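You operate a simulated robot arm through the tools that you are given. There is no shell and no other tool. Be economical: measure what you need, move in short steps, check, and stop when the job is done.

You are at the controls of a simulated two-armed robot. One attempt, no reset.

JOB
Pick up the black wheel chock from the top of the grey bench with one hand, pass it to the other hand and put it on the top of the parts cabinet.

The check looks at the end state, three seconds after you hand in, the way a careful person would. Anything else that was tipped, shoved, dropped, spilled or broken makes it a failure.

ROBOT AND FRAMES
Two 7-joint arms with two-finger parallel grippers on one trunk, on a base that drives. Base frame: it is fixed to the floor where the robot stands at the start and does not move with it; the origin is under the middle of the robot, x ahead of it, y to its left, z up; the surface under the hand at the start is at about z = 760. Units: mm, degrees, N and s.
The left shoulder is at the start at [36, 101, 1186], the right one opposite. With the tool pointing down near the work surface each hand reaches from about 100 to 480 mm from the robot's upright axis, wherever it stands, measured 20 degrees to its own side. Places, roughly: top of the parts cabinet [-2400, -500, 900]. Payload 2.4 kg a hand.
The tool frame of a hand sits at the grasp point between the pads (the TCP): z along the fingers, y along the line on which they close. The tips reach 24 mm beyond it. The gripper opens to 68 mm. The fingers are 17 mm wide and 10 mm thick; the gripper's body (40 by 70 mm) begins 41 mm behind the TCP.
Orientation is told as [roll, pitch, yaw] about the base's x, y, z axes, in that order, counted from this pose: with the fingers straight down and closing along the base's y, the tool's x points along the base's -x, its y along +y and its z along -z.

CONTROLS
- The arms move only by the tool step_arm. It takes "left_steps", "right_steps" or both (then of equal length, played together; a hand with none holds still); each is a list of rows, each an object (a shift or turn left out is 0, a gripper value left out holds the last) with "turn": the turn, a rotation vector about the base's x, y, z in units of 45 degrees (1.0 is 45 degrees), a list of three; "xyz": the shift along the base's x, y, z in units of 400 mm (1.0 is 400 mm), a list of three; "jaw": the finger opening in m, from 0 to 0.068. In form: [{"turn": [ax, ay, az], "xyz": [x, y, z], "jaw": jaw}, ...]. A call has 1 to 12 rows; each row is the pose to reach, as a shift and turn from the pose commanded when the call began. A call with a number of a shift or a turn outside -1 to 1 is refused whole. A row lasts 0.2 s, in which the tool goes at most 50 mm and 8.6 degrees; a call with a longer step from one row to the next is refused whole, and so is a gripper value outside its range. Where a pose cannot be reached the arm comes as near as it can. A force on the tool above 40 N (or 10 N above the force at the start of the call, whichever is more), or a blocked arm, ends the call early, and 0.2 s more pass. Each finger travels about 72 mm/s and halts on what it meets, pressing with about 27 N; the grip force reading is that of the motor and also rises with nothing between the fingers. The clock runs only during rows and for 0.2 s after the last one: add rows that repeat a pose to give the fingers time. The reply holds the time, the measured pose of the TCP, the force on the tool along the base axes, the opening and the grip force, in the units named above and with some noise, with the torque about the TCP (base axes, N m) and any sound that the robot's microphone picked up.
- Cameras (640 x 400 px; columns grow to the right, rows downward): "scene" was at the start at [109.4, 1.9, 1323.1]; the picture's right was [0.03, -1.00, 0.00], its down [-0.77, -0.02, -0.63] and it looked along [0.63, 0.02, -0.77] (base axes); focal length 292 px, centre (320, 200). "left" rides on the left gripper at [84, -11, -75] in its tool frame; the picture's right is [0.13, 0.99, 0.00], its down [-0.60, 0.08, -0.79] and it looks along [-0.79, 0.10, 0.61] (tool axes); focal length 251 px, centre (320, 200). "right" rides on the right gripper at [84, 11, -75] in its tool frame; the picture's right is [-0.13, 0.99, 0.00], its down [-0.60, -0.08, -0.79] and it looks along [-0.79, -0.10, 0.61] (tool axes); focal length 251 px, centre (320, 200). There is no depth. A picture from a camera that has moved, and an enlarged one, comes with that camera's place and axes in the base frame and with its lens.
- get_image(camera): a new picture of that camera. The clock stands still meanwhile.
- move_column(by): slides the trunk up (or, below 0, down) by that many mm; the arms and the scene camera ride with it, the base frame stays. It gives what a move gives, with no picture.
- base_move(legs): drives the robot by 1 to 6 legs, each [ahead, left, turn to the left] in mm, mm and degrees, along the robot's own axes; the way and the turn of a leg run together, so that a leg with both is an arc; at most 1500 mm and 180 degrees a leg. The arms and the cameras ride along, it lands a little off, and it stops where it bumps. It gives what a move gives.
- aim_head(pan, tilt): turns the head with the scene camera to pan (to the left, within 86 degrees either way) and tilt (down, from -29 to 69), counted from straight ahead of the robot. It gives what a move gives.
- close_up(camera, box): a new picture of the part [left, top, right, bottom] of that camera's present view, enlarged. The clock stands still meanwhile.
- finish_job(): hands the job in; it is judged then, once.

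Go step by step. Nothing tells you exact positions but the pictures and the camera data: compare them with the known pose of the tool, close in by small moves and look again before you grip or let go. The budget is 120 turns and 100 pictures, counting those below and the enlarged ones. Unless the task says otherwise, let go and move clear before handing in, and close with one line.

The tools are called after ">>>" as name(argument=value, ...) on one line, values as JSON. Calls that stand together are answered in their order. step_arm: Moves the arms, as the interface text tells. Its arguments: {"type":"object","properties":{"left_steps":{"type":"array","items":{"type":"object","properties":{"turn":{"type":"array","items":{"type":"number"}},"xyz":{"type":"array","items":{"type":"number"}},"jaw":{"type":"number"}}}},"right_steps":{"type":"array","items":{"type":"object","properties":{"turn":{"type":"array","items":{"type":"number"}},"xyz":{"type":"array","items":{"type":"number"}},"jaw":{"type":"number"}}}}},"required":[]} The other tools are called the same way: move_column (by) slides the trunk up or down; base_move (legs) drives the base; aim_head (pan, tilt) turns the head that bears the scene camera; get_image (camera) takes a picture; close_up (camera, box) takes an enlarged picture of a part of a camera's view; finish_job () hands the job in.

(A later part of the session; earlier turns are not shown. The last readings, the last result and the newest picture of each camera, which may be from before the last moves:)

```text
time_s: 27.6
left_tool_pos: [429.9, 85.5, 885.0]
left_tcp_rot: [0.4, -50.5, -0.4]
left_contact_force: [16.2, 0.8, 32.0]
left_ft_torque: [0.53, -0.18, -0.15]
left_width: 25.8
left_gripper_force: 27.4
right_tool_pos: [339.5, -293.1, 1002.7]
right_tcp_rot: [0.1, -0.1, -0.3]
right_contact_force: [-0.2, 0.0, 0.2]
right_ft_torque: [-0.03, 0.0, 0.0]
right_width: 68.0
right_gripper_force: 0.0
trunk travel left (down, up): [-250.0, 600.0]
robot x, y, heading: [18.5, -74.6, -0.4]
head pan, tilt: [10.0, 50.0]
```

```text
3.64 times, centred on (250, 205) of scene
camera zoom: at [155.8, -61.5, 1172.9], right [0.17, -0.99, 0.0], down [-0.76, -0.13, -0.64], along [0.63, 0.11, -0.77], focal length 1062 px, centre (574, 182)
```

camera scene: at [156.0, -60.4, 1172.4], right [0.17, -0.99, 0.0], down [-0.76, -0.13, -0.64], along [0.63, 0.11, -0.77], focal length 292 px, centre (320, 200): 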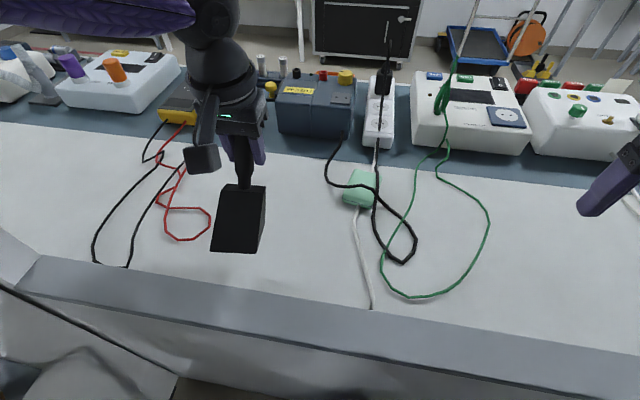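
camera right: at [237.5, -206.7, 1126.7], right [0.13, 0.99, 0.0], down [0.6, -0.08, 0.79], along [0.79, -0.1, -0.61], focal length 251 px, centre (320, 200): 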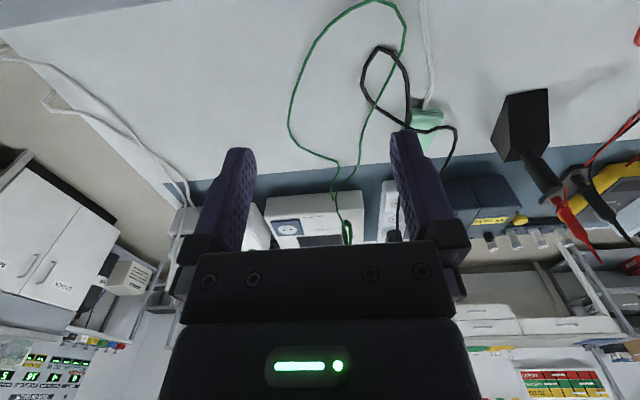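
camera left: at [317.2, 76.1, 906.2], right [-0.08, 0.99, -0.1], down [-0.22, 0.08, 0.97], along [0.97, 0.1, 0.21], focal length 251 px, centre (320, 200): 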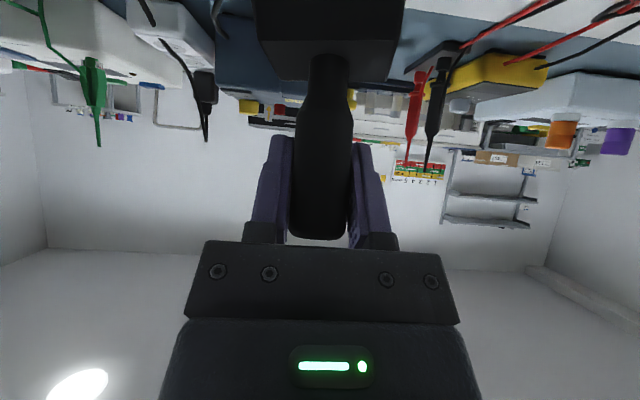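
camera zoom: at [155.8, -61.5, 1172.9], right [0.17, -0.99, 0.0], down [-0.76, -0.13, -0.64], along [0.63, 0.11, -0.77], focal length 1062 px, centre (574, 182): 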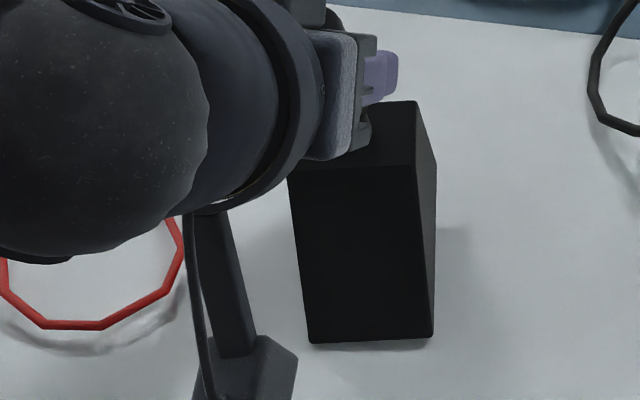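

Contact came 10 mm early with 32 N. The chock has pitched about 13° nose-down in the grip. I'll lift a bit and turn the tool +13° about y to bring it upright.

>>> step_arm(left_steps=[{"xyz": [0, 0, 0.05]}, {"xyz": [0, 0, 0.05], "turn": [0, 0.15, 0]}, {"xyz": [0, 0, 0.05], "turn": [0, 0.29, 0]}, {"xyz": [0, 0, 0.05], "turn": [0, 0.29, 0]}])

>>> close_up(camera="scene", box=[190, 150, 310, 260])

>>> get_image(camera="left")

>>> get_image(camera="right")

```text
time_s: 28.6
left_tool_pos: [430.4, 87.0, 902.4]
left_tcp_rot: [0.1, -36.9, -0.2]
left_contact_force: [-0.8, -0.1, -4.2]
left_ft_torque: [0.01, -0.03, -0.01]
left_width: 25.2
left_gripper_force: 27.2
right_tool_pos: [338.8, -293.4, 1001.5]
right_tcp_rot: [0.0, 0.1, -0.1]
right_contact_force: [0.1, -0.4, -0.1]
right_ft_torque: [0.03, -0.02, -0.04]
right_width: 68.2
right_gripper_force: 0.0
trunk travel left (down, up): [-250.0, 600.0]
robot x, y, heading: [18.6, -72.8, -0.3]
head pan, tilt: [10.0, 50.0]
```

```text
3.64 times, centred on (250, 205) of scene
camera zoom: at [155.9, -60.4, 1172.4], right [0.17, -0.99, 0.0], down [-0.76, -0.13, -0.64], along [0.63, 0.11, -0.77], focal length 1062 px, centre (574, 182)
```

zoom: 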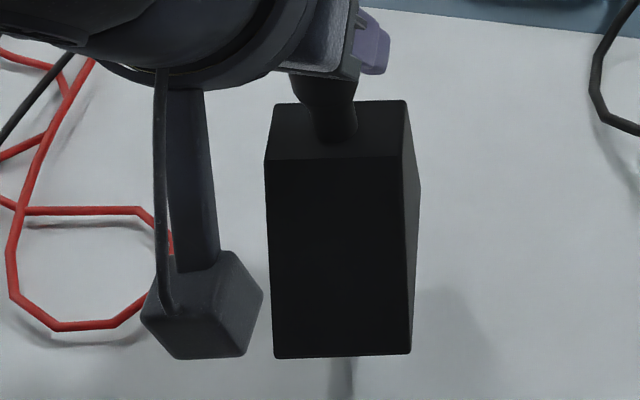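

```text
65 pictures are left
camera left: at [316.4, 76.1, 912.1], right [-0.1, 0.99, -0.08], down [0.01, 0.08, 1.0], along [0.99, 0.1, -0.01], focal length 251 px, centre (320, 200)
```

left: 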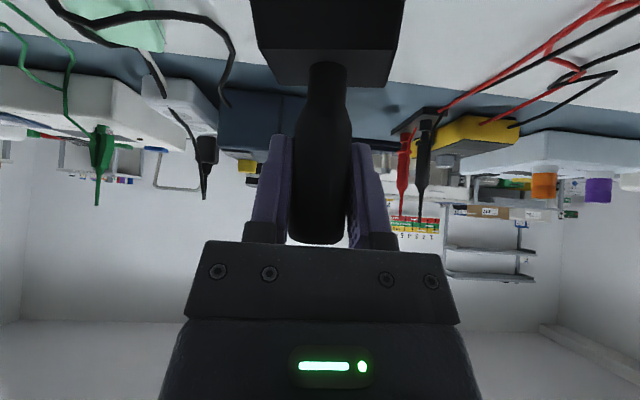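

```text
64 pictures are left
camera right: at [255.4, -279.9, 1076.7], right [0.13, 0.99, 0.0], down [0.6, -0.08, 0.79], along [0.79, -0.1, -0.61], focal length 251 px, centre (320, 200)
```

right: 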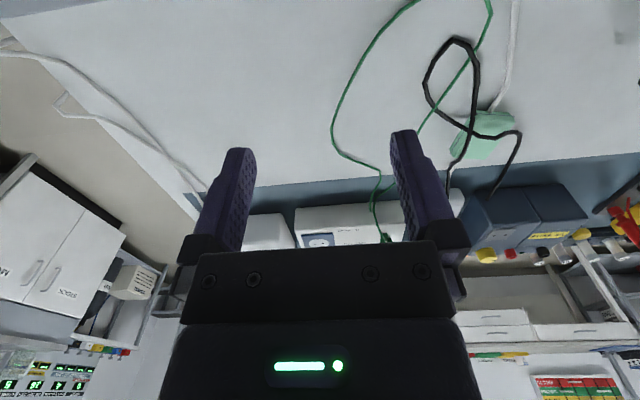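

It now looks upright, with the front edge and top matching the expected geometry. I'll lower it again to contact.

>>> step_arm(left_steps=[{"xyz": [0, 0, -0.03]}, {"xyz": [0, 0, -0.05]}, {"xyz": [0, 0, -0.06]}, {"xyz": [0, 0, -0.067]}, {"xyz": [0, 0, -0.067]}])

>>> close_up(camera="scene", box=[190, 150, 310, 260])

```text
time_s: 29.8
left_tool_pos: [430.1, 86.6, 875.6]
left_tcp_rot: [0.2, -37.0, -0.2]
left_contact_force: [-0.1, -0.2, -3.4]
left_ft_torque: [-0.02, -0.03, -0.01]
left_width: 24.9
left_gripper_force: 27.5
right_tool_pos: [339.7, -292.1, 1001.4]
right_tcp_rot: [0.1, 0.0, -0.3]
right_contact_force: [0.4, 0.0, 0.0]
right_ft_torque: [0.01, 0.03, -0.04]
right_width: 68.3
right_gripper_force: 0.1
trunk travel left (down, up): [-250.0, 600.0]
robot x, y, heading: [18.0, -70.2, -0.1]
head pan, tilt: [10.0, 50.0]
```

```text
3.64 times, centred on (250, 205) of scene
camera zoom: at [156.1, -60.4, 1172.4], right [0.17, -0.99, 0.0], down [-0.76, -0.13, -0.64], along [0.63, 0.11, -0.77], focal length 1062 px, centre (574, 182)
```

zoom: 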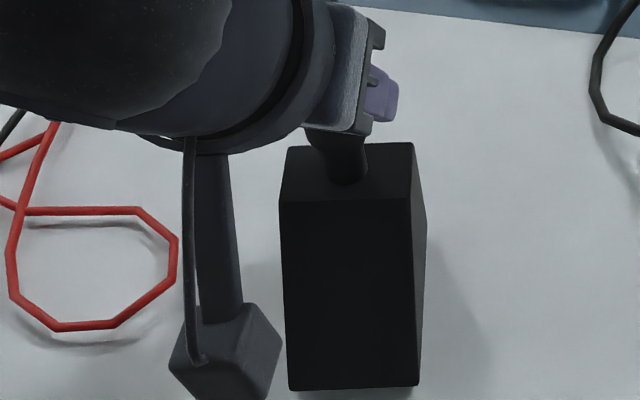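

>>> step_arm(left_steps=[{"xyz": [0, 0, -0.004]}, {"xyz": [0, 0, -0.004]}])

>>> step_arm(left_steps=[{"xyz": [0, 0, -0.005]}, {"xyz": [0, 0, -0.005]}])

```text
time_s: 30.4
left_tool_pos: [429.2, 87.2, 874.6]
left_tcp_rot: [0.2, -37.0, -0.1]
left_contact_force: [-0.3, 0.2, -3.0]
left_ft_torque: [0.03, -0.04, -0.01]
left_width: 25.1
left_gripper_force: 27.5
right_tool_pos: [338.7, -292.0, 1001.1]
right_tcp_rot: [0.2, 0.0, -0.2]
right_contact_force: [0.7, 0.6, 0.2]
right_ft_torque: [0.01, 0.05, 0.0]
right_width: 68.1
right_gripper_force: 0.0
trunk travel left (down, up): [-250.0, 600.0]
robot x, y, heading: [17.5, -71.3, -0.1]
head pan, tilt: [10.0, 50.0]
```

```text
time_s: 31.0
left_tool_pos: [430.3, 87.4, 872.8]
left_tcp_rot: [0.1, -36.9, -0.2]
left_contact_force: [0.5, -0.3, -3.8]
left_ft_torque: [0.0, 0.01, 0.02]
left_width: 25.3
left_gripper_force: 26.9
right_tool_pos: [339.2, -291.1, 1002.2]
right_tcp_rot: [0.2, 0.0, -0.3]
right_contact_force: [1.1, -0.2, 0.7]
right_ft_torque: [0.0, 0.01, 0.02]
right_width: 67.8
right_gripper_force: 0.1
trunk travel left (down, up): [-250.0, 600.0]
robot x, y, heading: [17.6, -76.9, -0.2]
head pan, tilt: [10.0, 50.0]
```

>>> step_arm(left_steps=[{"xyz": [0, 0, -0.006]}, {"xyz": [0, 0, -0.006]}])

>>> step_arm(left_steps=[{"xyz": [0, 0, -0.006]}, {"xyz": [0, 0, -0.006]}])

>>> close_up(camera="scene", box=[190, 150, 310, 260])

```text
time_s: 31.6
left_tool_pos: [429.5, 87.4, 870.6]
left_tcp_rot: [0.1, -37.2, -0.2]
left_contact_force: [0.1, 4.1, 14.7]
left_ft_torque: [-0.2, 0.45, -0.15]
left_width: 24.9
left_gripper_force: 26.4
right_tool_pos: [338.2, -291.7, 1003.1]
right_tcp_rot: [0.1, -0.2, -0.2]
right_contact_force: [0.3, 1.0, 0.8]
right_ft_torque: [0.01, 0.03, 0.04]
right_width: 68.0
right_gripper_force: 0.0
trunk travel left (down, up): [-250.0, 600.0]
robot x, y, heading: [21.2, -70.2, -0.5]
head pan, tilt: [10.0, 50.0]
```

```text
time_s: 32.2
left_tool_pos: [428.6, 86.9, 865.9]
left_tcp_rot: [0.0, -36.6, -0.1]
left_contact_force: [0.4, 1.7, 4.5]
left_ft_torque: [0.0, -0.08, -0.02]
left_width: 25.0
left_gripper_force: 14.7
right_tool_pos: [338.4, -292.5, 1001.6]
right_tcp_rot: [0.1, 0.0, -0.3]
right_contact_force: [0.1, -0.3, 0.6]
right_ft_torque: [0.06, 0.02, -0.01]
right_width: 68.1
right_gripper_force: 0.0
trunk travel left (down, up): [-250.0, 600.0]
robot x, y, heading: [18.0, -75.7, -0.6]
head pan, tilt: [10.0, 50.0]
```

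```text
3.64 times, centred on (250, 205) of scene
camera zoom: at [155.5, -60.4, 1172.1], right [0.17, -0.99, 0.0], down [-0.75, -0.13, -0.64], along [0.63, 0.11, -0.77], focal length 1062 px, centre (574, 182)
```

zoom: 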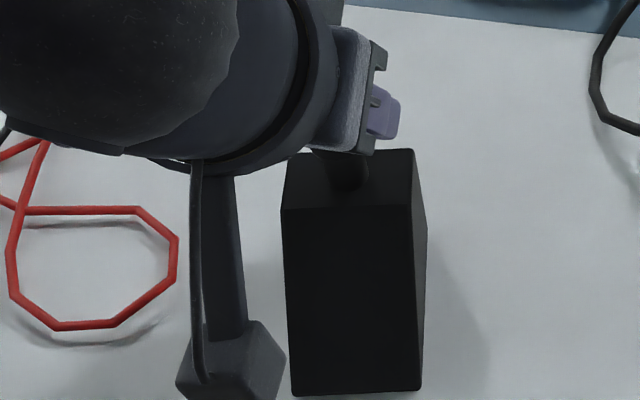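

It rests on the bench. I'll release and rise straight up in short rows.

>>> step_arm(left_steps=[{"jaw": 0.04}, {"jaw": 0.068}, {"jaw": 0.068}, {"jaw": 0.068, "xyz": [0, 0, 0.05]}, {"xyz": [0, 0, 0.12]}, {"xyz": [0, 0, 0.22]}, {"xyz": [0, 0, 0.32]}, {"xyz": [0, 0.08, 0.4]}, {"xyz": [0, 0.18, 0.4]}, {"xyz": [0, 0.25, 0.4]}, {"xyz": [0, 0.25, 0.4]}])

>>> get_image(camera="scene")

```text
time_s: 34.6
left_tool_pos: [430.2, 189.0, 1025.3]
left_tcp_rot: [0.2, -37.0, -0.3]
left_contact_force: [-0.3, 0.1, -0.3]
left_ft_torque: [0.01, -0.02, -0.03]
left_width: 68.0
left_gripper_force: 0.1
right_tool_pos: [338.4, -291.7, 1001.7]
right_tcp_rot: [0.1, 0.0, -0.3]
right_contact_force: [-0.3, -0.4, 0.6]
right_ft_torque: [0.01, 0.0, -0.01]
right_width: 68.1
right_gripper_force: 0.1
trunk travel left (down, up): [-250.0, 600.0]
robot x, y, heading: [15.2, -70.5, -0.2]
head pan, tilt: [10.0, 50.0]
```

```text
61 pictures are left
camera scene: at [155.8, -60.3, 1172.5], right [0.17, -0.99, 0.0], down [-0.76, -0.13, -0.64], along [0.63, 0.11, -0.77], focal length 292 px, centre (320, 200)
```

scene: 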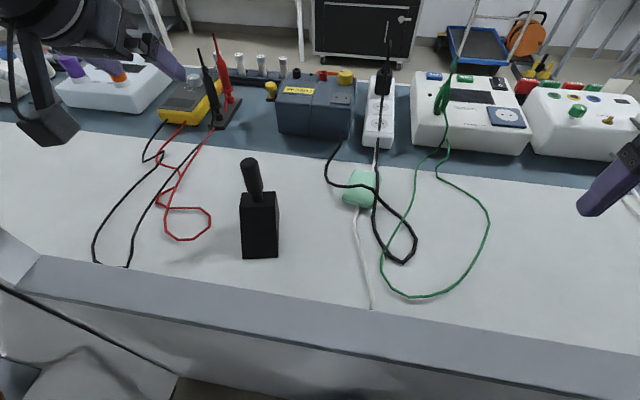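

The chock stands free and upright. Now I'll reorient the left hand: untilt and then yaw.

>>> step_arm(left_steps=[{"turn": [0, 0.17, 0]}, {"turn": [0, 0.34, 0]}, {"turn": [0, 0.51, 0]}, {"turn": [0, 0.68, 0]}, {"turn": [0, 0.82, 0]}, {"turn": [0, 0.82, 0]}])

>>> step_arm(left_steps=[{"turn": [0, 0, 0.17]}, {"turn": [0, 0, 0.34]}, {"turn": [0, 0, 0.51]}, {"turn": [0, 0, 0.68]}, {"turn": [0, 0, 0.85]}, {"turn": [0, 0, 1.0]}, {"turn": [0, 0, 1.0]}])

>>> step_arm(left_steps=[{"turn": [0, 0, 0.17]}, {"turn": [0, 0, 0.34]}, {"turn": [0, 0, 0.51]}, {"turn": [0, 0, 0.68]}, {"turn": [0, 0, 0.85]}, {"turn": [0, 0, 1.0]}, {"turn": [0, 0, 1.0]}])

>>> get_image(camera="scene")

```text
time_s: 36.0
left_tool_pos: [429.4, 187.9, 1027.1]
left_tcp_rot: [0.0, 0.1, -0.2]
left_contact_force: [0.0, 0.7, 1.1]
left_ft_torque: [-0.01, 0.0, 0.01]
left_width: 68.0
left_gripper_force: 0.0
right_tool_pos: [338.7, -291.4, 1000.8]
right_tcp_rot: [0.0, -0.1, -0.2]
right_contact_force: [0.0, 0.0, -0.3]
right_ft_torque: [0.0, 0.0, -0.01]
right_width: 68.2
right_gripper_force: 0.0
trunk travel left (down, up): [-250.0, 600.0]
robot x, y, heading: [19.6, -70.8, -0.1]
head pan, tilt: [10.0, 50.0]
```

```text
time_s: 37.6
left_tool_pos: [430.1, 187.3, 1027.0]
left_tcp_rot: [0.1, -0.1, 44.9]
left_contact_force: [0.9, 0.3, 0.8]
left_ft_torque: [0.01, -0.01, -0.02]
left_width: 68.0
left_gripper_force: 0.1
right_tool_pos: [338.5, -292.0, 1002.7]
right_tcp_rot: [0.1, 0.1, -0.2]
right_contact_force: [0.4, 0.6, -0.5]
right_ft_torque: [0.0, -0.01, 0.02]
right_width: 68.0
right_gripper_force: 0.0
trunk travel left (down, up): [-250.0, 600.0]
robot x, y, heading: [20.5, -71.9, -0.2]
head pan, tilt: [10.0, 50.0]
```

```text
time_s: 39.2
left_tool_pos: [430.0, 187.7, 1027.5]
left_tcp_rot: [0.1, -0.1, 89.9]
left_contact_force: [0.0, 0.7, -0.1]
left_ft_torque: [0.02, -0.02, 0.01]
left_width: 67.9
left_gripper_force: 0.0
right_tool_pos: [338.4, -291.6, 1001.0]
right_tcp_rot: [0.1, 0.1, -0.2]
right_contact_force: [0.5, -0.2, -0.2]
right_ft_torque: [-0.02, 0.0, -0.01]
right_width: 68.2
right_gripper_force: 0.1
trunk travel left (down, up): [-250.0, 600.0]
robot x, y, heading: [22.4, -71.5, -0.1]
head pan, tilt: [10.0, 50.0]
```

```text
60 pictures are left
camera scene: at [155.8, -60.4, 1172.5], right [0.17, -0.99, 0.0], down [-0.76, -0.13, -0.64], along [0.63, 0.11, -0.77], focal length 292 px, centre (320, 200)
```

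scene: 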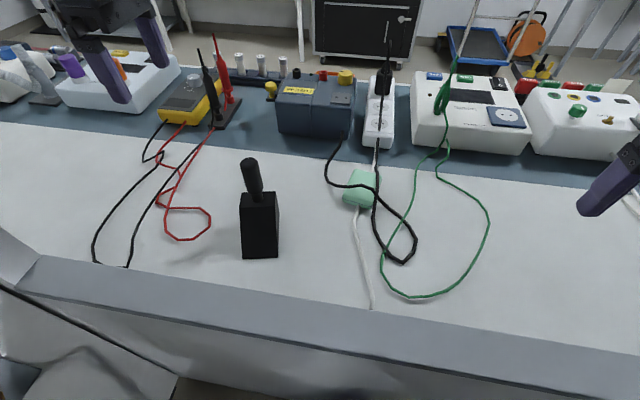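

Yaw 90° works. For comfortable reach I'll point the tool diagonally forward-right: yaw 45° more, then tilt about 85° with the camera on top.

>>> step_arm(left_steps=[{"turn": [0, 0, 0.17]}, {"turn": [0, 0, 0.34]}, {"turn": [0, 0, 0.51]}, {"turn": [0, 0, 0.68]}, {"turn": [0, 0, 0.85]}, {"turn": [0, 0, 1.0]}, {"turn": [0, 0, 1.0]}])

>>> step_arm(left_steps=[{"turn": [-0.12, -0.12, 0]}, {"turn": [-0.24, -0.24, 0]}, {"turn": [-0.36, -0.36, 0]}, {"turn": [-0.48, -0.48, 0]}, {"turn": [-0.6, -0.6, 0]}, {"turn": [-0.707, -0.707, 0]}, {"turn": [-0.707, -0.707, 0]}])

>>> step_arm(left_steps=[{"turn": [-0.12, -0.12, 0]}, {"turn": [-0.24, -0.24, 0]}, {"turn": [-0.36, -0.36, 0]}, {"turn": [-0.48, -0.48, 0]}, {"turn": [-0.6, -0.6, 0]}, {"turn": [-0.63, -0.63, 0]}, {"turn": [-0.63, -0.63, 0]}])

>>> get_image(camera="scene")

>>> get_image(camera="left")

```text
time_s: 40.8
left_tool_pos: [428.2, 188.1, 1027.7]
left_tcp_rot: [0.0, -0.1, 134.9]
left_contact_force: [0.9, 0.0, -0.2]
left_ft_torque: [0.0, 0.0, 0.04]
left_width: 68.0
left_gripper_force: 0.1
right_tool_pos: [340.2, -292.0, 1001.8]
right_tcp_rot: [0.1, 0.0, -0.2]
right_contact_force: [-0.3, 0.4, 0.9]
right_ft_torque: [-0.02, -0.01, -0.02]
right_width: 67.9
right_gripper_force: 0.1
trunk travel left (down, up): [-250.0, 600.0]
robot x, y, heading: [19.0, -67.9, -0.3]
head pan, tilt: [10.0, 50.0]
```

```text
time_s: 42.4
left_tool_pos: [430.1, 187.6, 1026.7]
left_tcp_rot: [-0.2, 45.1, 134.7]
left_contact_force: [-0.4, -0.5, 0.5]
left_ft_torque: [0.02, -0.05, 0.0]
left_width: 68.1
left_gripper_force: 0.0
right_tool_pos: [339.3, -291.0, 1002.0]
right_tcp_rot: [0.1, 0.0, -0.2]
right_contact_force: [0.6, -0.1, -0.3]
right_ft_torque: [-0.01, 0.01, -0.02]
right_width: 67.9
right_gripper_force: 0.0
trunk travel left (down, up): [-250.0, 600.0]
robot x, y, heading: [18.2, -72.0, -0.4]
head pan, tilt: [10.0, 50.0]
```

```text
time_s: 44.0
left_tool_pos: [430.4, 187.2, 1026.2]
left_tcp_rot: [-2.1, 85.0, 132.9]
left_contact_force: [0.4, 0.3, -0.7]
left_ft_torque: [-0.02, 0.01, 0.01]
left_width: 67.7
left_gripper_force: 0.0
right_tool_pos: [339.7, -291.5, 1001.7]
right_tcp_rot: [0.1, -0.1, -0.2]
right_contact_force: [0.0, 0.1, -0.3]
right_ft_torque: [0.03, -0.02, 0.0]
right_width: 67.9
right_gripper_force: 0.1
trunk travel left (down, up): [-250.0, 600.0]
robot x, y, heading: [16.3, -77.6, -0.3]
head pan, tilt: [10.0, 50.0]
```

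```text
59 pictures are left
camera scene: at [155.8, -60.4, 1172.5], right [0.17, -0.99, 0.0], down [-0.76, -0.13, -0.64], along [0.63, 0.11, -0.77], focal length 292 px, centre (320, 200)
```

scene: 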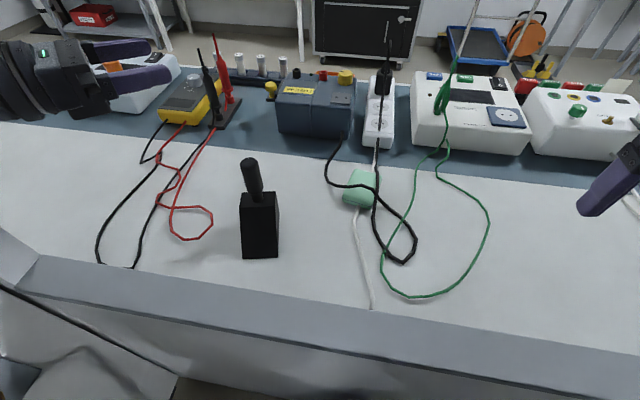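

```text
58 pictures are left
camera left: at [388.8, 242.2, 1117.4], right [-0.69, -0.71, 0.13], down [-0.65, 0.54, -0.53], along [0.31, -0.45, -0.84], focal length 251 px, centre (320, 200)
```

left: 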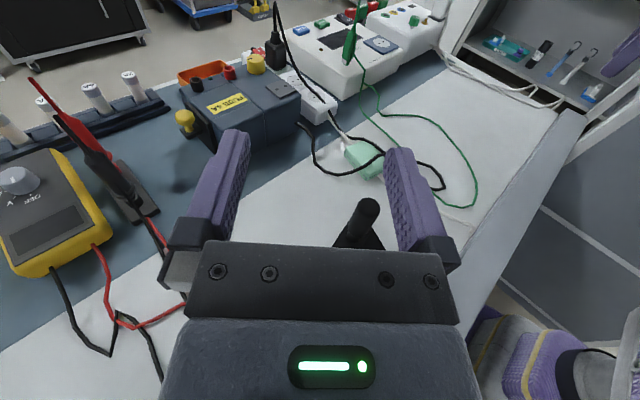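

The tool now points horizontally forward-right with the camera on top. The test leads seem to have shifted slightly, so I'll look for anything touching them.

>>> aim_head(pan=35, tilt=50)

>>> get_image(camera="scene")

```text
time_s: 44.9
left_tool_pos: [428.9, 187.9, 1026.4]
left_tcp_rot: [-2.0, 84.9, 133.0]
left_contact_force: [-0.2, -0.4, 0.2]
left_ft_torque: [-0.02, 0.01, 0.03]
left_width: 67.6
left_gripper_force: 0.1
right_tool_pos: [339.2, -291.2, 1002.0]
right_tcp_rot: [0.2, 0.1, -0.2]
right_contact_force: [0.4, 0.4, -0.2]
right_ft_torque: [0.03, 0.0, -0.03]
right_width: 68.0
right_gripper_force: 0.0
trunk travel left (down, up): [-250.0, 600.0]
robot x, y, heading: [20.7, -71.6, -0.3]
head pan, tilt: [35.0, 50.0]
```

```text
57 pictures are left
camera scene: at [143.2, -29.6, 1172.5], right [0.57, -0.82, 0.0], down [-0.63, -0.44, -0.64], along [0.53, 0.37, -0.77], focal length 292 px, centre (320, 200)
```

scene: 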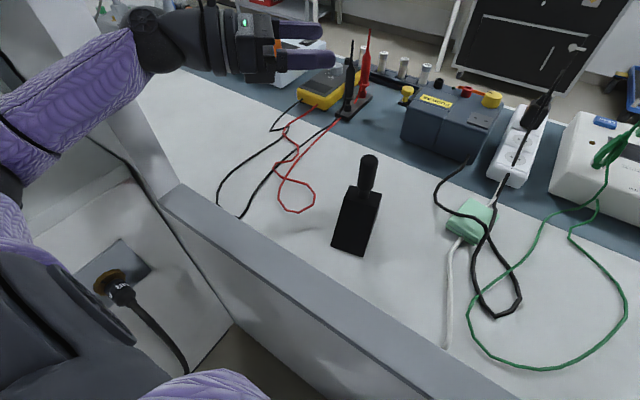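

>>> aim_head(pan=60, tilt=35)

>>> get_image(camera="scene")

```text
time_s: 45.8
left_tool_pos: [429.3, 187.8, 1027.3]
left_tcp_rot: [-2.0, 84.9, 133.1]
left_contact_force: [0.6, 0.8, -0.2]
left_ft_torque: [-0.04, 0.01, -0.01]
left_width: 68.1
left_gripper_force: 0.1
right_tool_pos: [339.8, -291.6, 1001.6]
right_tcp_rot: [0.1, 0.1, -0.2]
right_contact_force: [0.6, 0.1, -0.1]
right_ft_torque: [-0.01, -0.01, 0.03]
right_width: 68.2
right_gripper_force: 0.1
trunk travel left (down, up): [-250.0, 600.0]
robot x, y, heading: [17.5, -73.7, -0.3]
head pan, tilt: [60.0, 35.0]
```

```text
56 pictures are left
camera scene: at [124.3, 2.6, 1194.2], right [0.86, -0.5, 0.0], down [-0.29, -0.5, -0.82], along [0.41, 0.71, -0.57], focal length 292 px, centre (320, 200)
```

scene: 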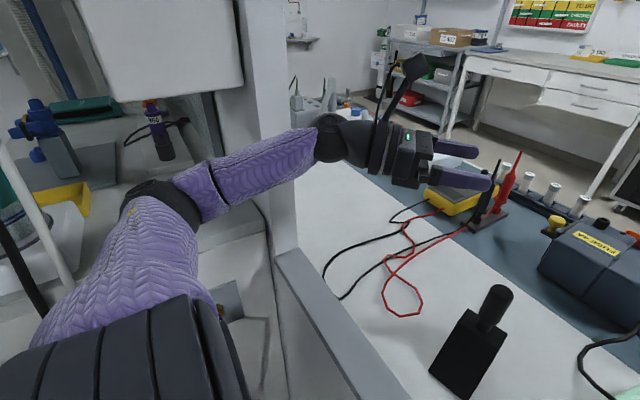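

The left elbow is near a cluttered side unit, so a sideways grip here is risky. I'll go back to a vertical left hand, pick the peg near its top, and do the hand-over in open space with the right hand taking the peg low from the side.

>>> step_arm(left_steps=[{"turn": [0.12, 0.12, 0]}, {"turn": [0.24, 0.24, 0]}, {"turn": [0.36, 0.36, 0]}, {"turn": [0.48, 0.48, 0]}, {"turn": [0.6, 0.6, 0]}, {"turn": [0.63, 0.63, 0]}, {"turn": [0.63, 0.63, 0]}])

>>> step_arm(left_steps=[{"turn": [0.12, 0.12, 0]}, {"turn": [0.24, 0.24, 0]}, {"turn": [0.36, 0.36, 0]}, {"turn": [0.48, 0.48, 0]}, {"turn": [0.6, 0.6, 0]}, {"turn": [0.707, 0.707, 0]}, {"turn": [0.707, 0.707, 0]}])

>>> step_arm(left_steps=[{"turn": [0, 0, -0.17]}, {"turn": [0, 0, -0.34]}, {"turn": [0, 0, -0.51]}, {"turn": [0, 0, -0.68]}, {"turn": [0, 0, -0.85]}, {"turn": [0, 0, -1.0]}, {"turn": [0, 0, -1.0]}])

>>> step_arm(left_steps=[{"turn": [0, 0, -0.17]}, {"turn": [0, 0, -0.34]}, {"turn": [0, 0, -0.51]}, {"turn": [0, 0, -0.68]}, {"turn": [0, 0, -0.85]}, {"turn": [0, 0, -1.0]}, {"turn": [0, 0, -1.0]}])

>>> step_arm(left_steps=[{"turn": [0, 0, -0.17]}, {"turn": [0, 0, -0.34]}, {"turn": [0, 0, -0.51]}, {"turn": [0, 0, -0.68]}, {"turn": [0, 0, -0.85]}, {"turn": [0, 0, -1.0]}, {"turn": [0, 0, -1.0]}])

>>> aim_head(pan=25, tilt=48)

>>> get_image(camera="scene")

>>> get_image(camera="left")

```text
time_s: 47.4
left_tool_pos: [428.2, 187.6, 1026.3]
left_tcp_rot: [-0.1, 44.8, 134.7]
left_contact_force: [0.8, 0.1, 0.2]
left_ft_torque: [0.02, 0.01, 0.0]
left_width: 68.1
left_gripper_force: 0.2
right_tool_pos: [340.3, -291.4, 1002.1]
right_tcp_rot: [0.1, 0.0, -0.2]
right_contact_force: [-0.3, -1.0, 0.9]
right_ft_torque: [-0.01, 0.0, 0.0]
right_width: 67.7
right_gripper_force: 0.0
trunk travel left (down, up): [-250.0, 600.0]
robot x, y, heading: [16.7, -73.4, -0.1]
head pan, tilt: [60.0, 35.0]
```

```text
time_s: 49.0
left_tool_pos: [430.0, 186.5, 1027.6]
left_tcp_rot: [0.0, -0.2, 134.8]
left_contact_force: [0.4, -0.2, 0.2]
left_ft_torque: [0.0, -0.01, 0.01]
left_width: 68.0
left_gripper_force: 0.1
right_tool_pos: [339.8, -292.1, 1001.7]
right_tcp_rot: [0.2, 0.1, -0.3]
right_contact_force: [0.2, -0.2, -0.2]
right_ft_torque: [-0.01, -0.01, 0.03]
right_width: 68.3
right_gripper_force: 0.0
trunk travel left (down, up): [-250.0, 600.0]
robot x, y, heading: [19.7, -75.1, -0.1]
head pan, tilt: [60.0, 35.0]
```

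```text
time_s: 50.6
left_tool_pos: [428.9, 188.3, 1027.2]
left_tcp_rot: [0.0, -0.1, 89.7]
left_contact_force: [0.8, 0.5, -0.6]
left_ft_torque: [-0.03, 0.03, -0.02]
left_width: 68.0
left_gripper_force: 0.1
right_tool_pos: [339.1, -291.6, 1002.0]
right_tcp_rot: [0.1, 0.0, -0.1]
right_contact_force: [0.4, 0.1, -0.4]
right_ft_torque: [0.0, -0.03, -0.04]
right_width: 68.0
right_gripper_force: 0.1
trunk travel left (down, up): [-250.0, 600.0]
robot x, y, heading: [17.3, -75.4, -0.1]
head pan, tilt: [60.0, 35.0]
```

```text
time_s: 52.2
left_tool_pos: [430.5, 187.5, 1026.8]
left_tcp_rot: [0.0, -0.2, 44.6]
left_contact_force: [-0.6, -0.9, 0.0]
left_ft_torque: [-0.01, 0.02, 0.0]
left_width: 67.7
left_gripper_force: 0.1
right_tool_pos: [339.6, -291.2, 1002.5]
right_tcp_rot: [0.1, -0.1, -0.2]
right_contact_force: [-0.6, 0.4, -1.4]
right_ft_torque: [0.01, 0.0, -0.03]
right_width: 67.9
right_gripper_force: 0.1
trunk travel left (down, up): [-250.0, 600.0]
robot x, y, heading: [18.9, -71.8, -0.4]
head pan, tilt: [60.0, 35.0]
```

```text
time_s: 53.8
left_tool_pos: [429.4, 188.2, 1027.7]
left_tcp_rot: [0.1, -0.1, -0.3]
left_contact_force: [0.2, -0.4, 0.3]
left_ft_torque: [0.02, 0.0, -0.03]
left_width: 68.0
left_gripper_force: 0.0
right_tool_pos: [340.1, -293.0, 1001.4]
right_tcp_rot: [0.1, 0.0, -0.3]
right_contact_force: [0.2, -0.3, 0.2]
right_ft_torque: [-0.04, -0.02, -0.01]
right_width: 67.8
right_gripper_force: 0.0
trunk travel left (down, up): [-250.0, 600.0]
robot x, y, heading: [21.1, -75.1, 0.0]
head pan, tilt: [60.0, 35.0]
```

```text
time_s: 54.8
left_tool_pos: [430.5, 187.4, 1027.5]
left_tcp_rot: [0.0, -0.1, -0.2]
left_contact_force: [-0.4, -0.7, -0.4]
left_ft_torque: [0.0, -0.01, 0.0]
left_width: 67.9
left_gripper_force: 0.2
right_tool_pos: [339.6, -291.3, 1001.4]
right_tcp_rot: [0.0, 0.0, -0.2]
right_contact_force: [0.4, -0.2, -0.2]
right_ft_torque: [-0.01, 0.01, -0.03]
right_width: 68.1
right_gripper_force: 0.1
trunk travel left (down, up): [-250.0, 600.0]
robot x, y, heading: [21.8, -73.7, -0.3]
head pan, tilt: [25.0, 48.0]
```

```text
55 pictures are left
camera scene: at [151.5, -40.4, 1175.2], right [0.42, -0.91, 0.0], down [-0.67, -0.31, -0.67], along [0.61, 0.28, -0.74], focal length 292 px, centre (320, 200)
```

scene: 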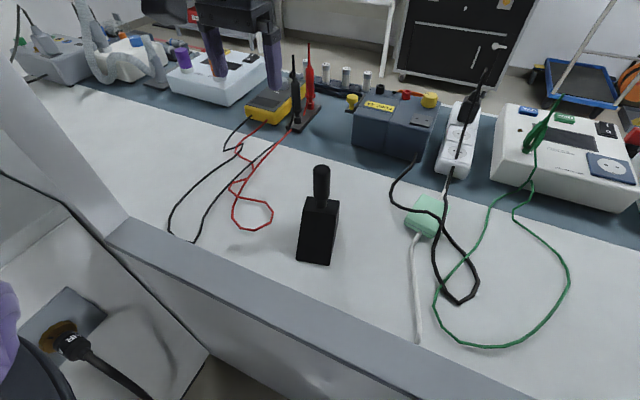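

```text
54 pictures are left
camera left: at [345.0, 176.3, 1102.5], right [-0.13, 0.99, 0.0], down [0.6, 0.08, 0.79], along [0.79, 0.1, -0.61], focal length 251 px, centre (320, 200)
```

left: 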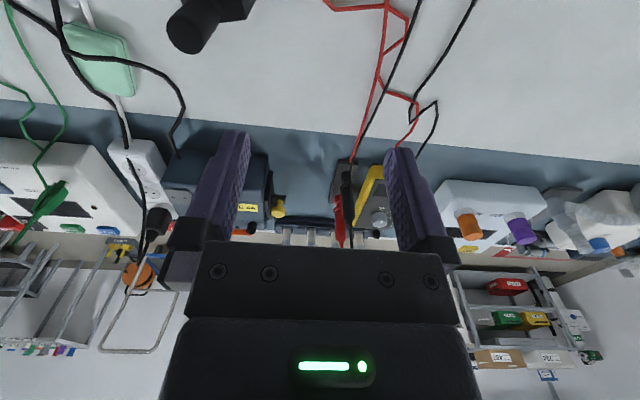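

The peg axis is at about (432, 87). I'll move the vertical left hand over it and partly down.

>>> step_arm(left_steps=[{"xyz": [0.004, -0.1, 0]}, {"xyz": [0.004, -0.2, 0]}, {"xyz": [0.004, -0.252, -0.06]}, {"xyz": [0.004, -0.252, -0.16]}, {"xyz": [0.004, -0.252, -0.22]}, {"xyz": [0.004, -0.252, -0.22]}])

>>> get_image(camera="left")

>>> close_up(camera="scene", box=[240, 110, 400, 280])

```text
time_s: 56.2
left_tool_pos: [431.4, 86.6, 939.1]
left_tcp_rot: [-0.1, -0.1, -0.2]
left_contact_force: [-0.2, 0.2, 0.9]
left_ft_torque: [0.01, -0.01, 0.04]
left_width: 68.0
left_gripper_force: 0.0
right_tool_pos: [339.3, -292.0, 1001.6]
right_tcp_rot: [0.1, 0.0, -0.2]
right_contact_force: [0.4, -0.2, -0.8]
right_ft_torque: [0.0, 0.0, -0.03]
right_width: 68.0
right_gripper_force: 0.0
trunk travel left (down, up): [-250.0, 600.0]
robot x, y, heading: [19.6, -74.2, -0.2]
head pan, tilt: [25.0, 48.0]
```

```text
53 pictures are left
camera left: at [346.4, 75.3, 1013.5], right [-0.13, 0.99, 0.0], down [0.6, 0.08, 0.79], along [0.79, 0.1, -0.61], focal length 251 px, centre (320, 200)
```

left: 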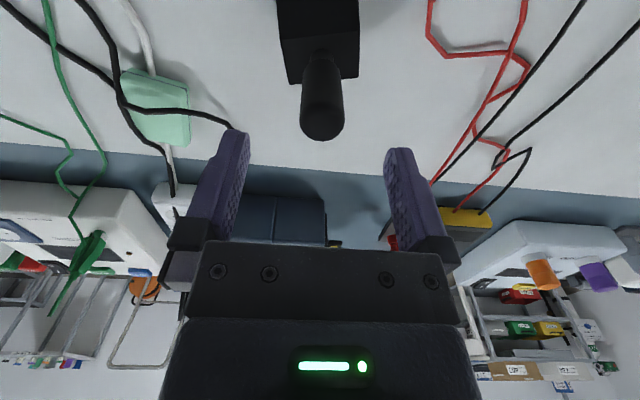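

```text
2.35 times, centred on (320, 195) of scene
camera zoom: at [151.5, -40.5, 1175.2], right [0.42, -0.91, 0.0], down [-0.67, -0.31, -0.67], along [0.61, 0.28, -0.74], focal length 687 px, centre (320, 212)
```

zoom: 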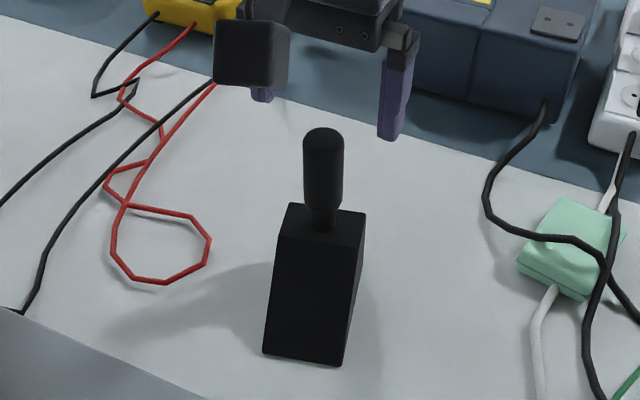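

The peg is centred between the fingers to within 2–3 mm. I'll descend to TCP z≈889 and close.

>>> step_arm(left_steps=[{"xyz": [0.005, 0.003, -0.05]}, {"xyz": [0.005, 0.003, -0.1]}, {"xyz": [0.005, 0.003, -0.125]}, {"xyz": [0.005, 0.003, -0.125]}])

>>> get_image(camera="left")

>>> close_up(camera="scene", box=[240, 110, 400, 280])

```text
time_s: 57.2
left_tool_pos: [432.6, 88.6, 888.5]
left_tcp_rot: [-0.1, -0.1, -0.2]
left_contact_force: [0.0, -0.4, -0.3]
left_ft_torque: [-0.02, 0.01, 0.02]
left_width: 68.0
left_gripper_force: 0.0
right_tool_pos: [338.8, -291.0, 1000.8]
right_tcp_rot: [0.2, -0.1, -0.2]
right_contact_force: [0.8, -1.1, 0.0]
right_ft_torque: [0.02, -0.05, 0.03]
right_width: 68.0
right_gripper_force: 0.1
trunk travel left (down, up): [-250.0, 600.0]
robot x, y, heading: [24.0, -75.9, -0.4]
head pan, tilt: [25.0, 48.0]
```

```text
51 pictures are left
camera left: at [348.3, 76.3, 963.5], right [-0.13, 0.99, 0.0], down [0.6, 0.08, 0.79], along [0.79, 0.1, -0.61], focal length 251 px, centre (320, 200)
```

left: 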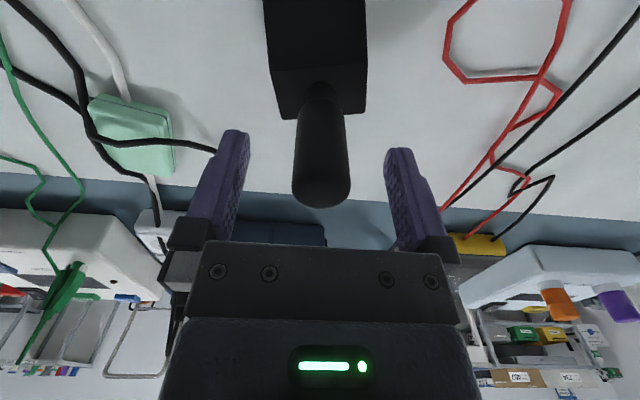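

```text
2.35 times, centred on (320, 195) of scene
camera zoom: at [151.5, -40.5, 1175.2], right [0.42, -0.91, 0.0], down [-0.67, -0.31, -0.67], along [0.61, 0.28, -0.74], focal length 687 px, centre (320, 212)
```

zoom: 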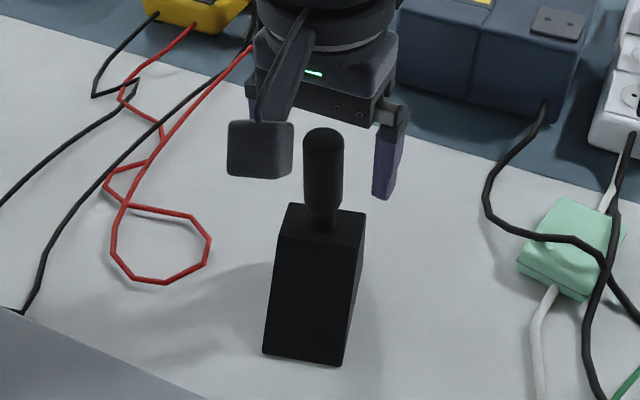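

>>> step_arm(left_steps=[{"xyz": [0.006, 0, 0], "jaw": 0.06}, {"xyz": [0.006, 0, 0], "jaw": 0.035}, {"xyz": [0.006, 0, 0], "jaw": 0.015}, {"xyz": [0.006, 0, 0], "jaw": 0.015}, {"xyz": [0.006, 0, 0], "jaw": 0.015}])

>>> step_arm(left_steps=[{"xyz": [0, 0, 0.03]}, {"xyz": [0, 0, 0.1]}, {"xyz": [0, 0, 0.2]}, {"xyz": [0, 0, 0.25]}, {"xyz": [0, 0, 0.25]}])

>>> close_up(camera="scene", box=[230, 40, 430, 280])

```text
time_s: 58.4
left_tool_pos: [435.1, 87.9, 888.0]
left_tcp_rot: [0.0, -0.1, -0.2]
left_contact_force: [0.4, -1.7, -0.1]
left_ft_torque: [0.01, 0.03, -0.05]
left_width: 24.9
left_gripper_force: 26.9
right_tool_pos: [339.7, -291.0, 1001.4]
right_tcp_rot: [0.2, 0.0, -0.2]
right_contact_force: [-0.4, -0.7, -0.1]
right_ft_torque: [0.0, 0.02, 0.02]
right_width: 68.1
right_gripper_force: 0.1
trunk travel left (down, up): [-250.0, 600.0]
robot x, y, heading: [15.9, -71.8, -0.5]
head pan, tilt: [25.0, 48.0]
```

```text
time_s: 59.6
left_tool_pos: [436.3, 88.4, 989.2]
left_tcp_rot: [0.0, 0.0, -0.2]
left_contact_force: [-0.4, -0.2, -3.3]
left_ft_torque: [0.03, -0.04, 0.01]
left_width: 25.0
left_gripper_force: 26.9
right_tool_pos: [339.8, -291.2, 1000.5]
right_tcp_rot: [0.1, 0.0, -0.3]
right_contact_force: [0.3, 0.4, -0.1]
right_ft_torque: [-0.02, 0.01, 0.02]
right_width: 67.9
right_gripper_force: 0.1
trunk travel left (down, up): [-250.0, 600.0]
robot x, y, heading: [20.4, -70.6, -0.2]
head pan, tilt: [25.0, 48.0]
```

```text
1.67 times, centred on (330, 160) of scene
camera zoom: at [151.7, -40.4, 1175.1], right [0.42, -0.91, 0.0], down [-0.68, -0.31, -0.67], along [0.61, 0.28, -0.74], focal length 487 px, centre (303, 267)
```

zoom: 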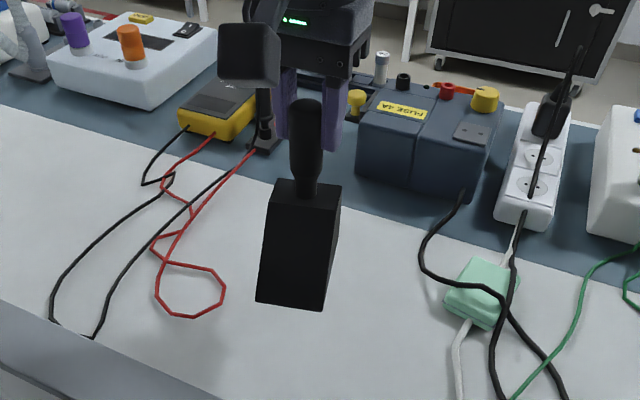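

The chock is held upright by its peg top. I'll raise the trunk, pull the hand in, and look to both sides before driving back.

>>> move_column(by=150)

>>> step_arm(left_steps=[{"xyz": [-0.1, 0, 0]}, {"xyz": [-0.2, 0, 0]}, {"xyz": [-0.25, 0, 0]}, {"xyz": [-0.25, 0, 0]}])

>>> aim_head(pan=86, tilt=25)

>>> get_image(camera="scene")

>>> aim_head(pan=-86, tilt=25)

>>> get_image(camera="scene")

```text
time_s: 61.3
left_tool_pos: [436.2, 87.9, 1139.1]
left_tcp_rot: [0.1, -0.1, -0.2]
left_contact_force: [0.5, -0.7, -2.9]
left_ft_torque: [0.02, -0.04, 0.0]
left_width: 24.9
left_gripper_force: 27.1
right_tool_pos: [339.6, -291.2, 1151.1]
right_tcp_rot: [0.1, 0.0, -0.1]
right_contact_force: [0.7, 0.5, -0.4]
right_ft_torque: [-0.03, 0.0, -0.01]
right_width: 68.0
right_gripper_force: 0.0
trunk travel left (down, up): [-400.0, 450.0]
robot x, y, heading: [21.0, -74.5, -0.1]
head pan, tilt: [25.0, 48.0]
```

```text
time_s: 62.3
left_tool_pos: [334.8, 88.1, 1139.5]
left_tcp_rot: [0.0, -0.1, -0.2]
left_contact_force: [-0.5, 0.2, -3.1]
left_ft_torque: [-0.03, -0.02, -0.01]
left_width: 24.7
left_gripper_force: 27.0
right_tool_pos: [339.5, -291.3, 1151.9]
right_tcp_rot: [0.1, 0.0, -0.2]
right_contact_force: [-0.2, -0.2, 1.3]
right_ft_torque: [-0.03, 0.02, -0.02]
right_width: 68.1
right_gripper_force: 0.1
trunk travel left (down, up): [-400.0, 450.0]
robot x, y, heading: [21.2, -68.1, -0.2]
head pan, tilt: [25.0, 48.0]
```

```text
time_s: 63.6
left_tool_pos: [336.1, 89.0, 1138.5]
left_tcp_rot: [0.1, 0.0, -0.2]
left_contact_force: [0.3, -0.6, -2.2]
left_ft_torque: [0.03, -0.02, -0.02]
left_width: 25.1
left_gripper_force: 26.9
right_tool_pos: [340.2, -291.6, 1151.6]
right_tcp_rot: [0.1, 0.0, -0.2]
right_contact_force: [-0.9, -0.4, -0.1]
right_ft_torque: [-0.03, -0.04, -0.01]
right_width: 68.0
right_gripper_force: 0.0
trunk travel left (down, up): [-400.0, 450.0]
robot x, y, heading: [20.1, -73.2, 0.0]
head pan, tilt: [85.9, 25.0]
```

```text
48 pictures are left
camera scene: at [58.9, 18.5, 1361.6], right [1.0, -0.08, 0.0], down [-0.03, -0.42, -0.91], along [0.07, 0.9, -0.42], focal length 292 px, centre (320, 200)
```

scene: 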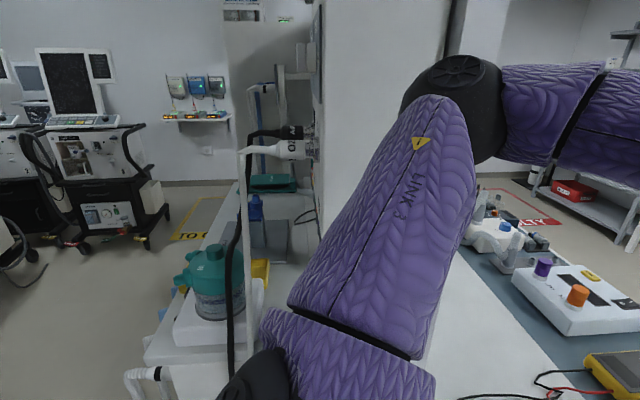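

```text
time_s: 66.2
left_tool_pos: [337.1, 88.6, 1139.3]
left_tcp_rot: [-0.1, -0.1, -0.2]
left_contact_force: [0.7, 0.0, -2.9]
left_ft_torque: [0.0, -0.07, 0.03]
left_width: 24.7
left_gripper_force: 27.0
right_tool_pos: [339.8, -292.2, 1150.8]
right_tcp_rot: [0.1, 0.0, -0.2]
right_contact_force: [-0.2, 0.1, 0.1]
right_ft_torque: [-0.01, 0.01, -0.01]
right_width: 67.8
right_gripper_force: 0.1
trunk travel left (down, up): [-400.0, 450.0]
robot x, y, heading: [20.2, -74.1, -0.3]
head pan, tilt: [-85.9, 25.0]
```

```text
47 pictures are left
camera scene: at [58.2, -165.3, 1361.6], right [-1.0, -0.07, 0.0], down [-0.03, 0.42, -0.91], along [0.06, -0.9, -0.42], focal length 292 px, centre (320, 200)
```

scene: 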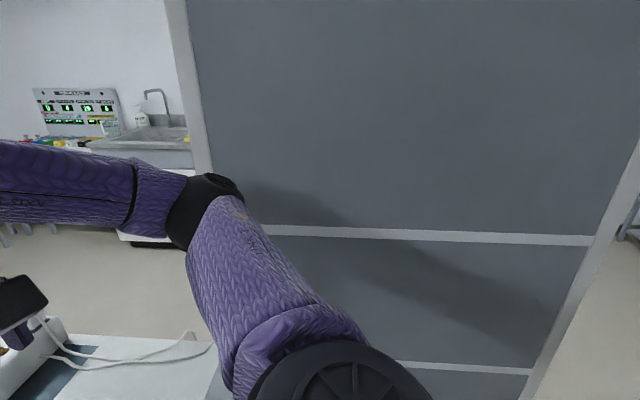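

There is a cart to the left (about y>420) and a partition to the right (about y<−800). The floor between looks clear. I'll back up 400 mm straight and look further round.

>>> base_move(legs=[[-400, 0, 0]])

>>> get_image(camera="scene")

>>> aim_head(pan=86, tilt=30)

>>> get_image(camera="scene")

```text
time_s: 68.7
left_tool_pos: [-62.8, 89.6, 1139.6]
left_tcp_rot: [0.0, -0.1, -0.3]
left_contact_force: [0.7, 0.0, -2.3]
left_ft_torque: [0.02, -0.06, 0.0]
left_width: 24.6
left_gripper_force: 26.5
right_tool_pos: [-61.8, -290.1, 1151.6]
right_tcp_rot: [0.2, 0.0, -0.3]
right_contact_force: [-0.2, -0.6, 0.6]
right_ft_torque: [0.01, -0.03, 0.0]
right_width: 68.1
right_gripper_force: 0.0
trunk travel left (down, up): [-400.0, 450.0]
robot x, y, heading: [-382.8, -69.1, -0.3]
head pan, tilt: [-85.9, 25.0]
```

```text
46 pictures are left
camera scene: at [-342.4, -163.7, 1361.6], right [-1.0, -0.07, 0.0], down [-0.03, 0.42, -0.91], along [0.06, -0.9, -0.42], focal length 292 px, centre (320, 200)
```

scene: 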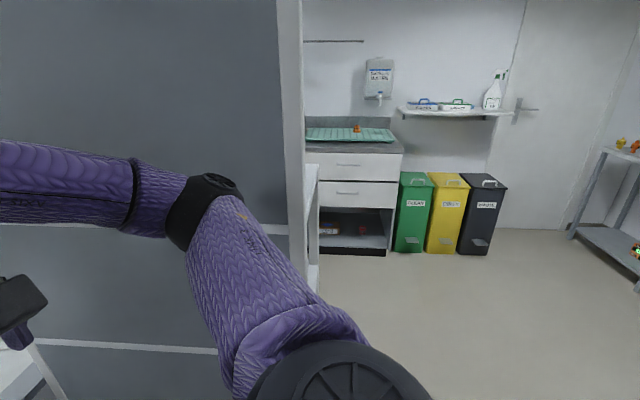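

```text
time_s: 71.3
left_tool_pos: [-64.3, 89.9, 1139.7]
left_tcp_rot: [-0.1, -0.1, -0.2]
left_contact_force: [-0.4, 0.3, -2.2]
left_ft_torque: [-0.02, -0.04, 0.0]
left_width: 24.6
left_gripper_force: 27.3
right_tool_pos: [-60.9, -291.0, 1150.7]
right_tcp_rot: [0.1, -0.1, -0.4]
right_contact_force: [-0.3, -0.1, 0.0]
right_ft_torque: [0.05, -0.02, 0.01]
right_width: 67.9
right_gripper_force: 0.0
trunk travel left (down, up): [-400.0, 450.0]
robot x, y, heading: [-384.9, -71.4, -0.3]
head pan, tilt: [85.9, 30.0]
```

```text
45 pictures are left
camera scene: at [-341.2, 18.4, 1353.6], right [1.0, -0.08, 0.0], down [-0.04, -0.5, -0.87], along [0.07, 0.86, -0.5], focal length 292 px, centre (320, 200)
```

scene: 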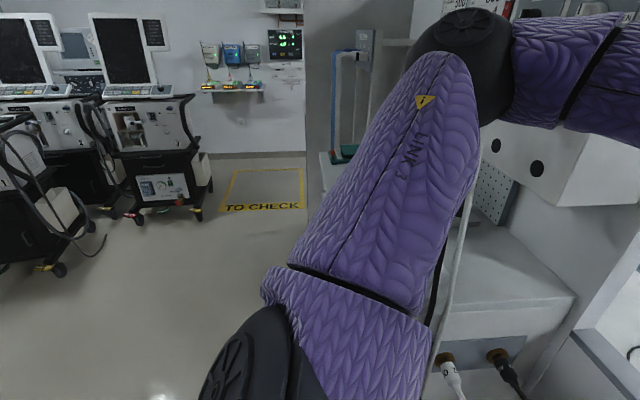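

It's open here. I'll turn right 90° and look towards the cabinet.

>>> base_move(legs=[[-150, 0, 0], [0, 0, -90]])

>>> aim_head(pan=-70, tilt=20)

>>> get_image(camera="scene")

```text
time_s: 76.5
left_tool_pos: [-371.5, -389.1, 1138.9]
left_tcp_rot: [0.0, -0.2, -90.8]
left_contact_force: [0.5, 0.3, -3.2]
left_ft_torque: [-0.09, -0.01, -0.06]
left_width: 24.8
left_gripper_force: 27.0
right_tool_pos: [-752.2, -389.7, 1151.3]
right_tcp_rot: [0.1, 0.0, -90.6]
right_contact_force: [-0.2, -0.1, -0.1]
right_ft_torque: [-0.04, -0.01, 0.0]
right_width: 67.9
right_gripper_force: 0.1
trunk travel left (down, up): [-400.0, 450.0]
robot x, y, heading: [-528.9, -72.2, -91.0]
head pan, tilt: [85.9, 30.0]
```

```text
time_s: 78.9
left_tool_pos: [-372.0, -388.6, 1139.7]
left_tcp_rot: [-0.1, -0.1, -90.8]
left_contact_force: [-0.3, -0.3, -3.7]
left_ft_torque: [-0.05, 0.01, 0.02]
left_width: 24.6
left_gripper_force: 27.0
right_tool_pos: [-752.0, -389.7, 1150.8]
right_tcp_rot: [0.2, 0.0, -90.6]
right_contact_force: [-0.3, -0.8, 0.4]
right_ft_torque: [0.01, -0.01, -0.01]
right_width: 68.0
right_gripper_force: 0.1
trunk travel left (down, up): [-400.0, 450.0]
robot x, y, heading: [-532.0, -69.8, -90.6]
head pan, tilt: [-70.0, 20.0]
```

```text
44 pictures are left
camera scene: at [-617.5, -133.7, 1369.7], right [-0.33, 0.94, 0.0], down [0.32, 0.11, -0.94], along [-0.89, -0.31, -0.34], focal length 292 px, centre (320, 200)
```

scene: 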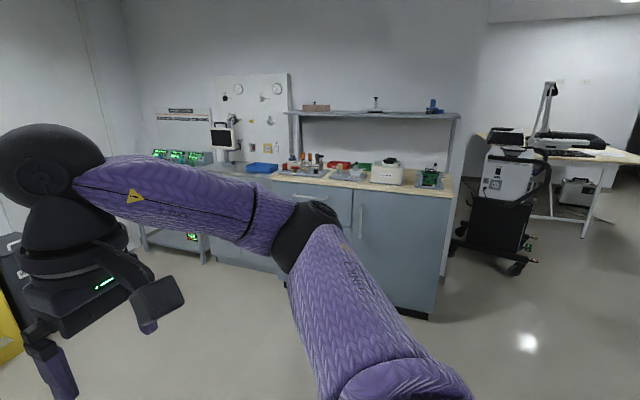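

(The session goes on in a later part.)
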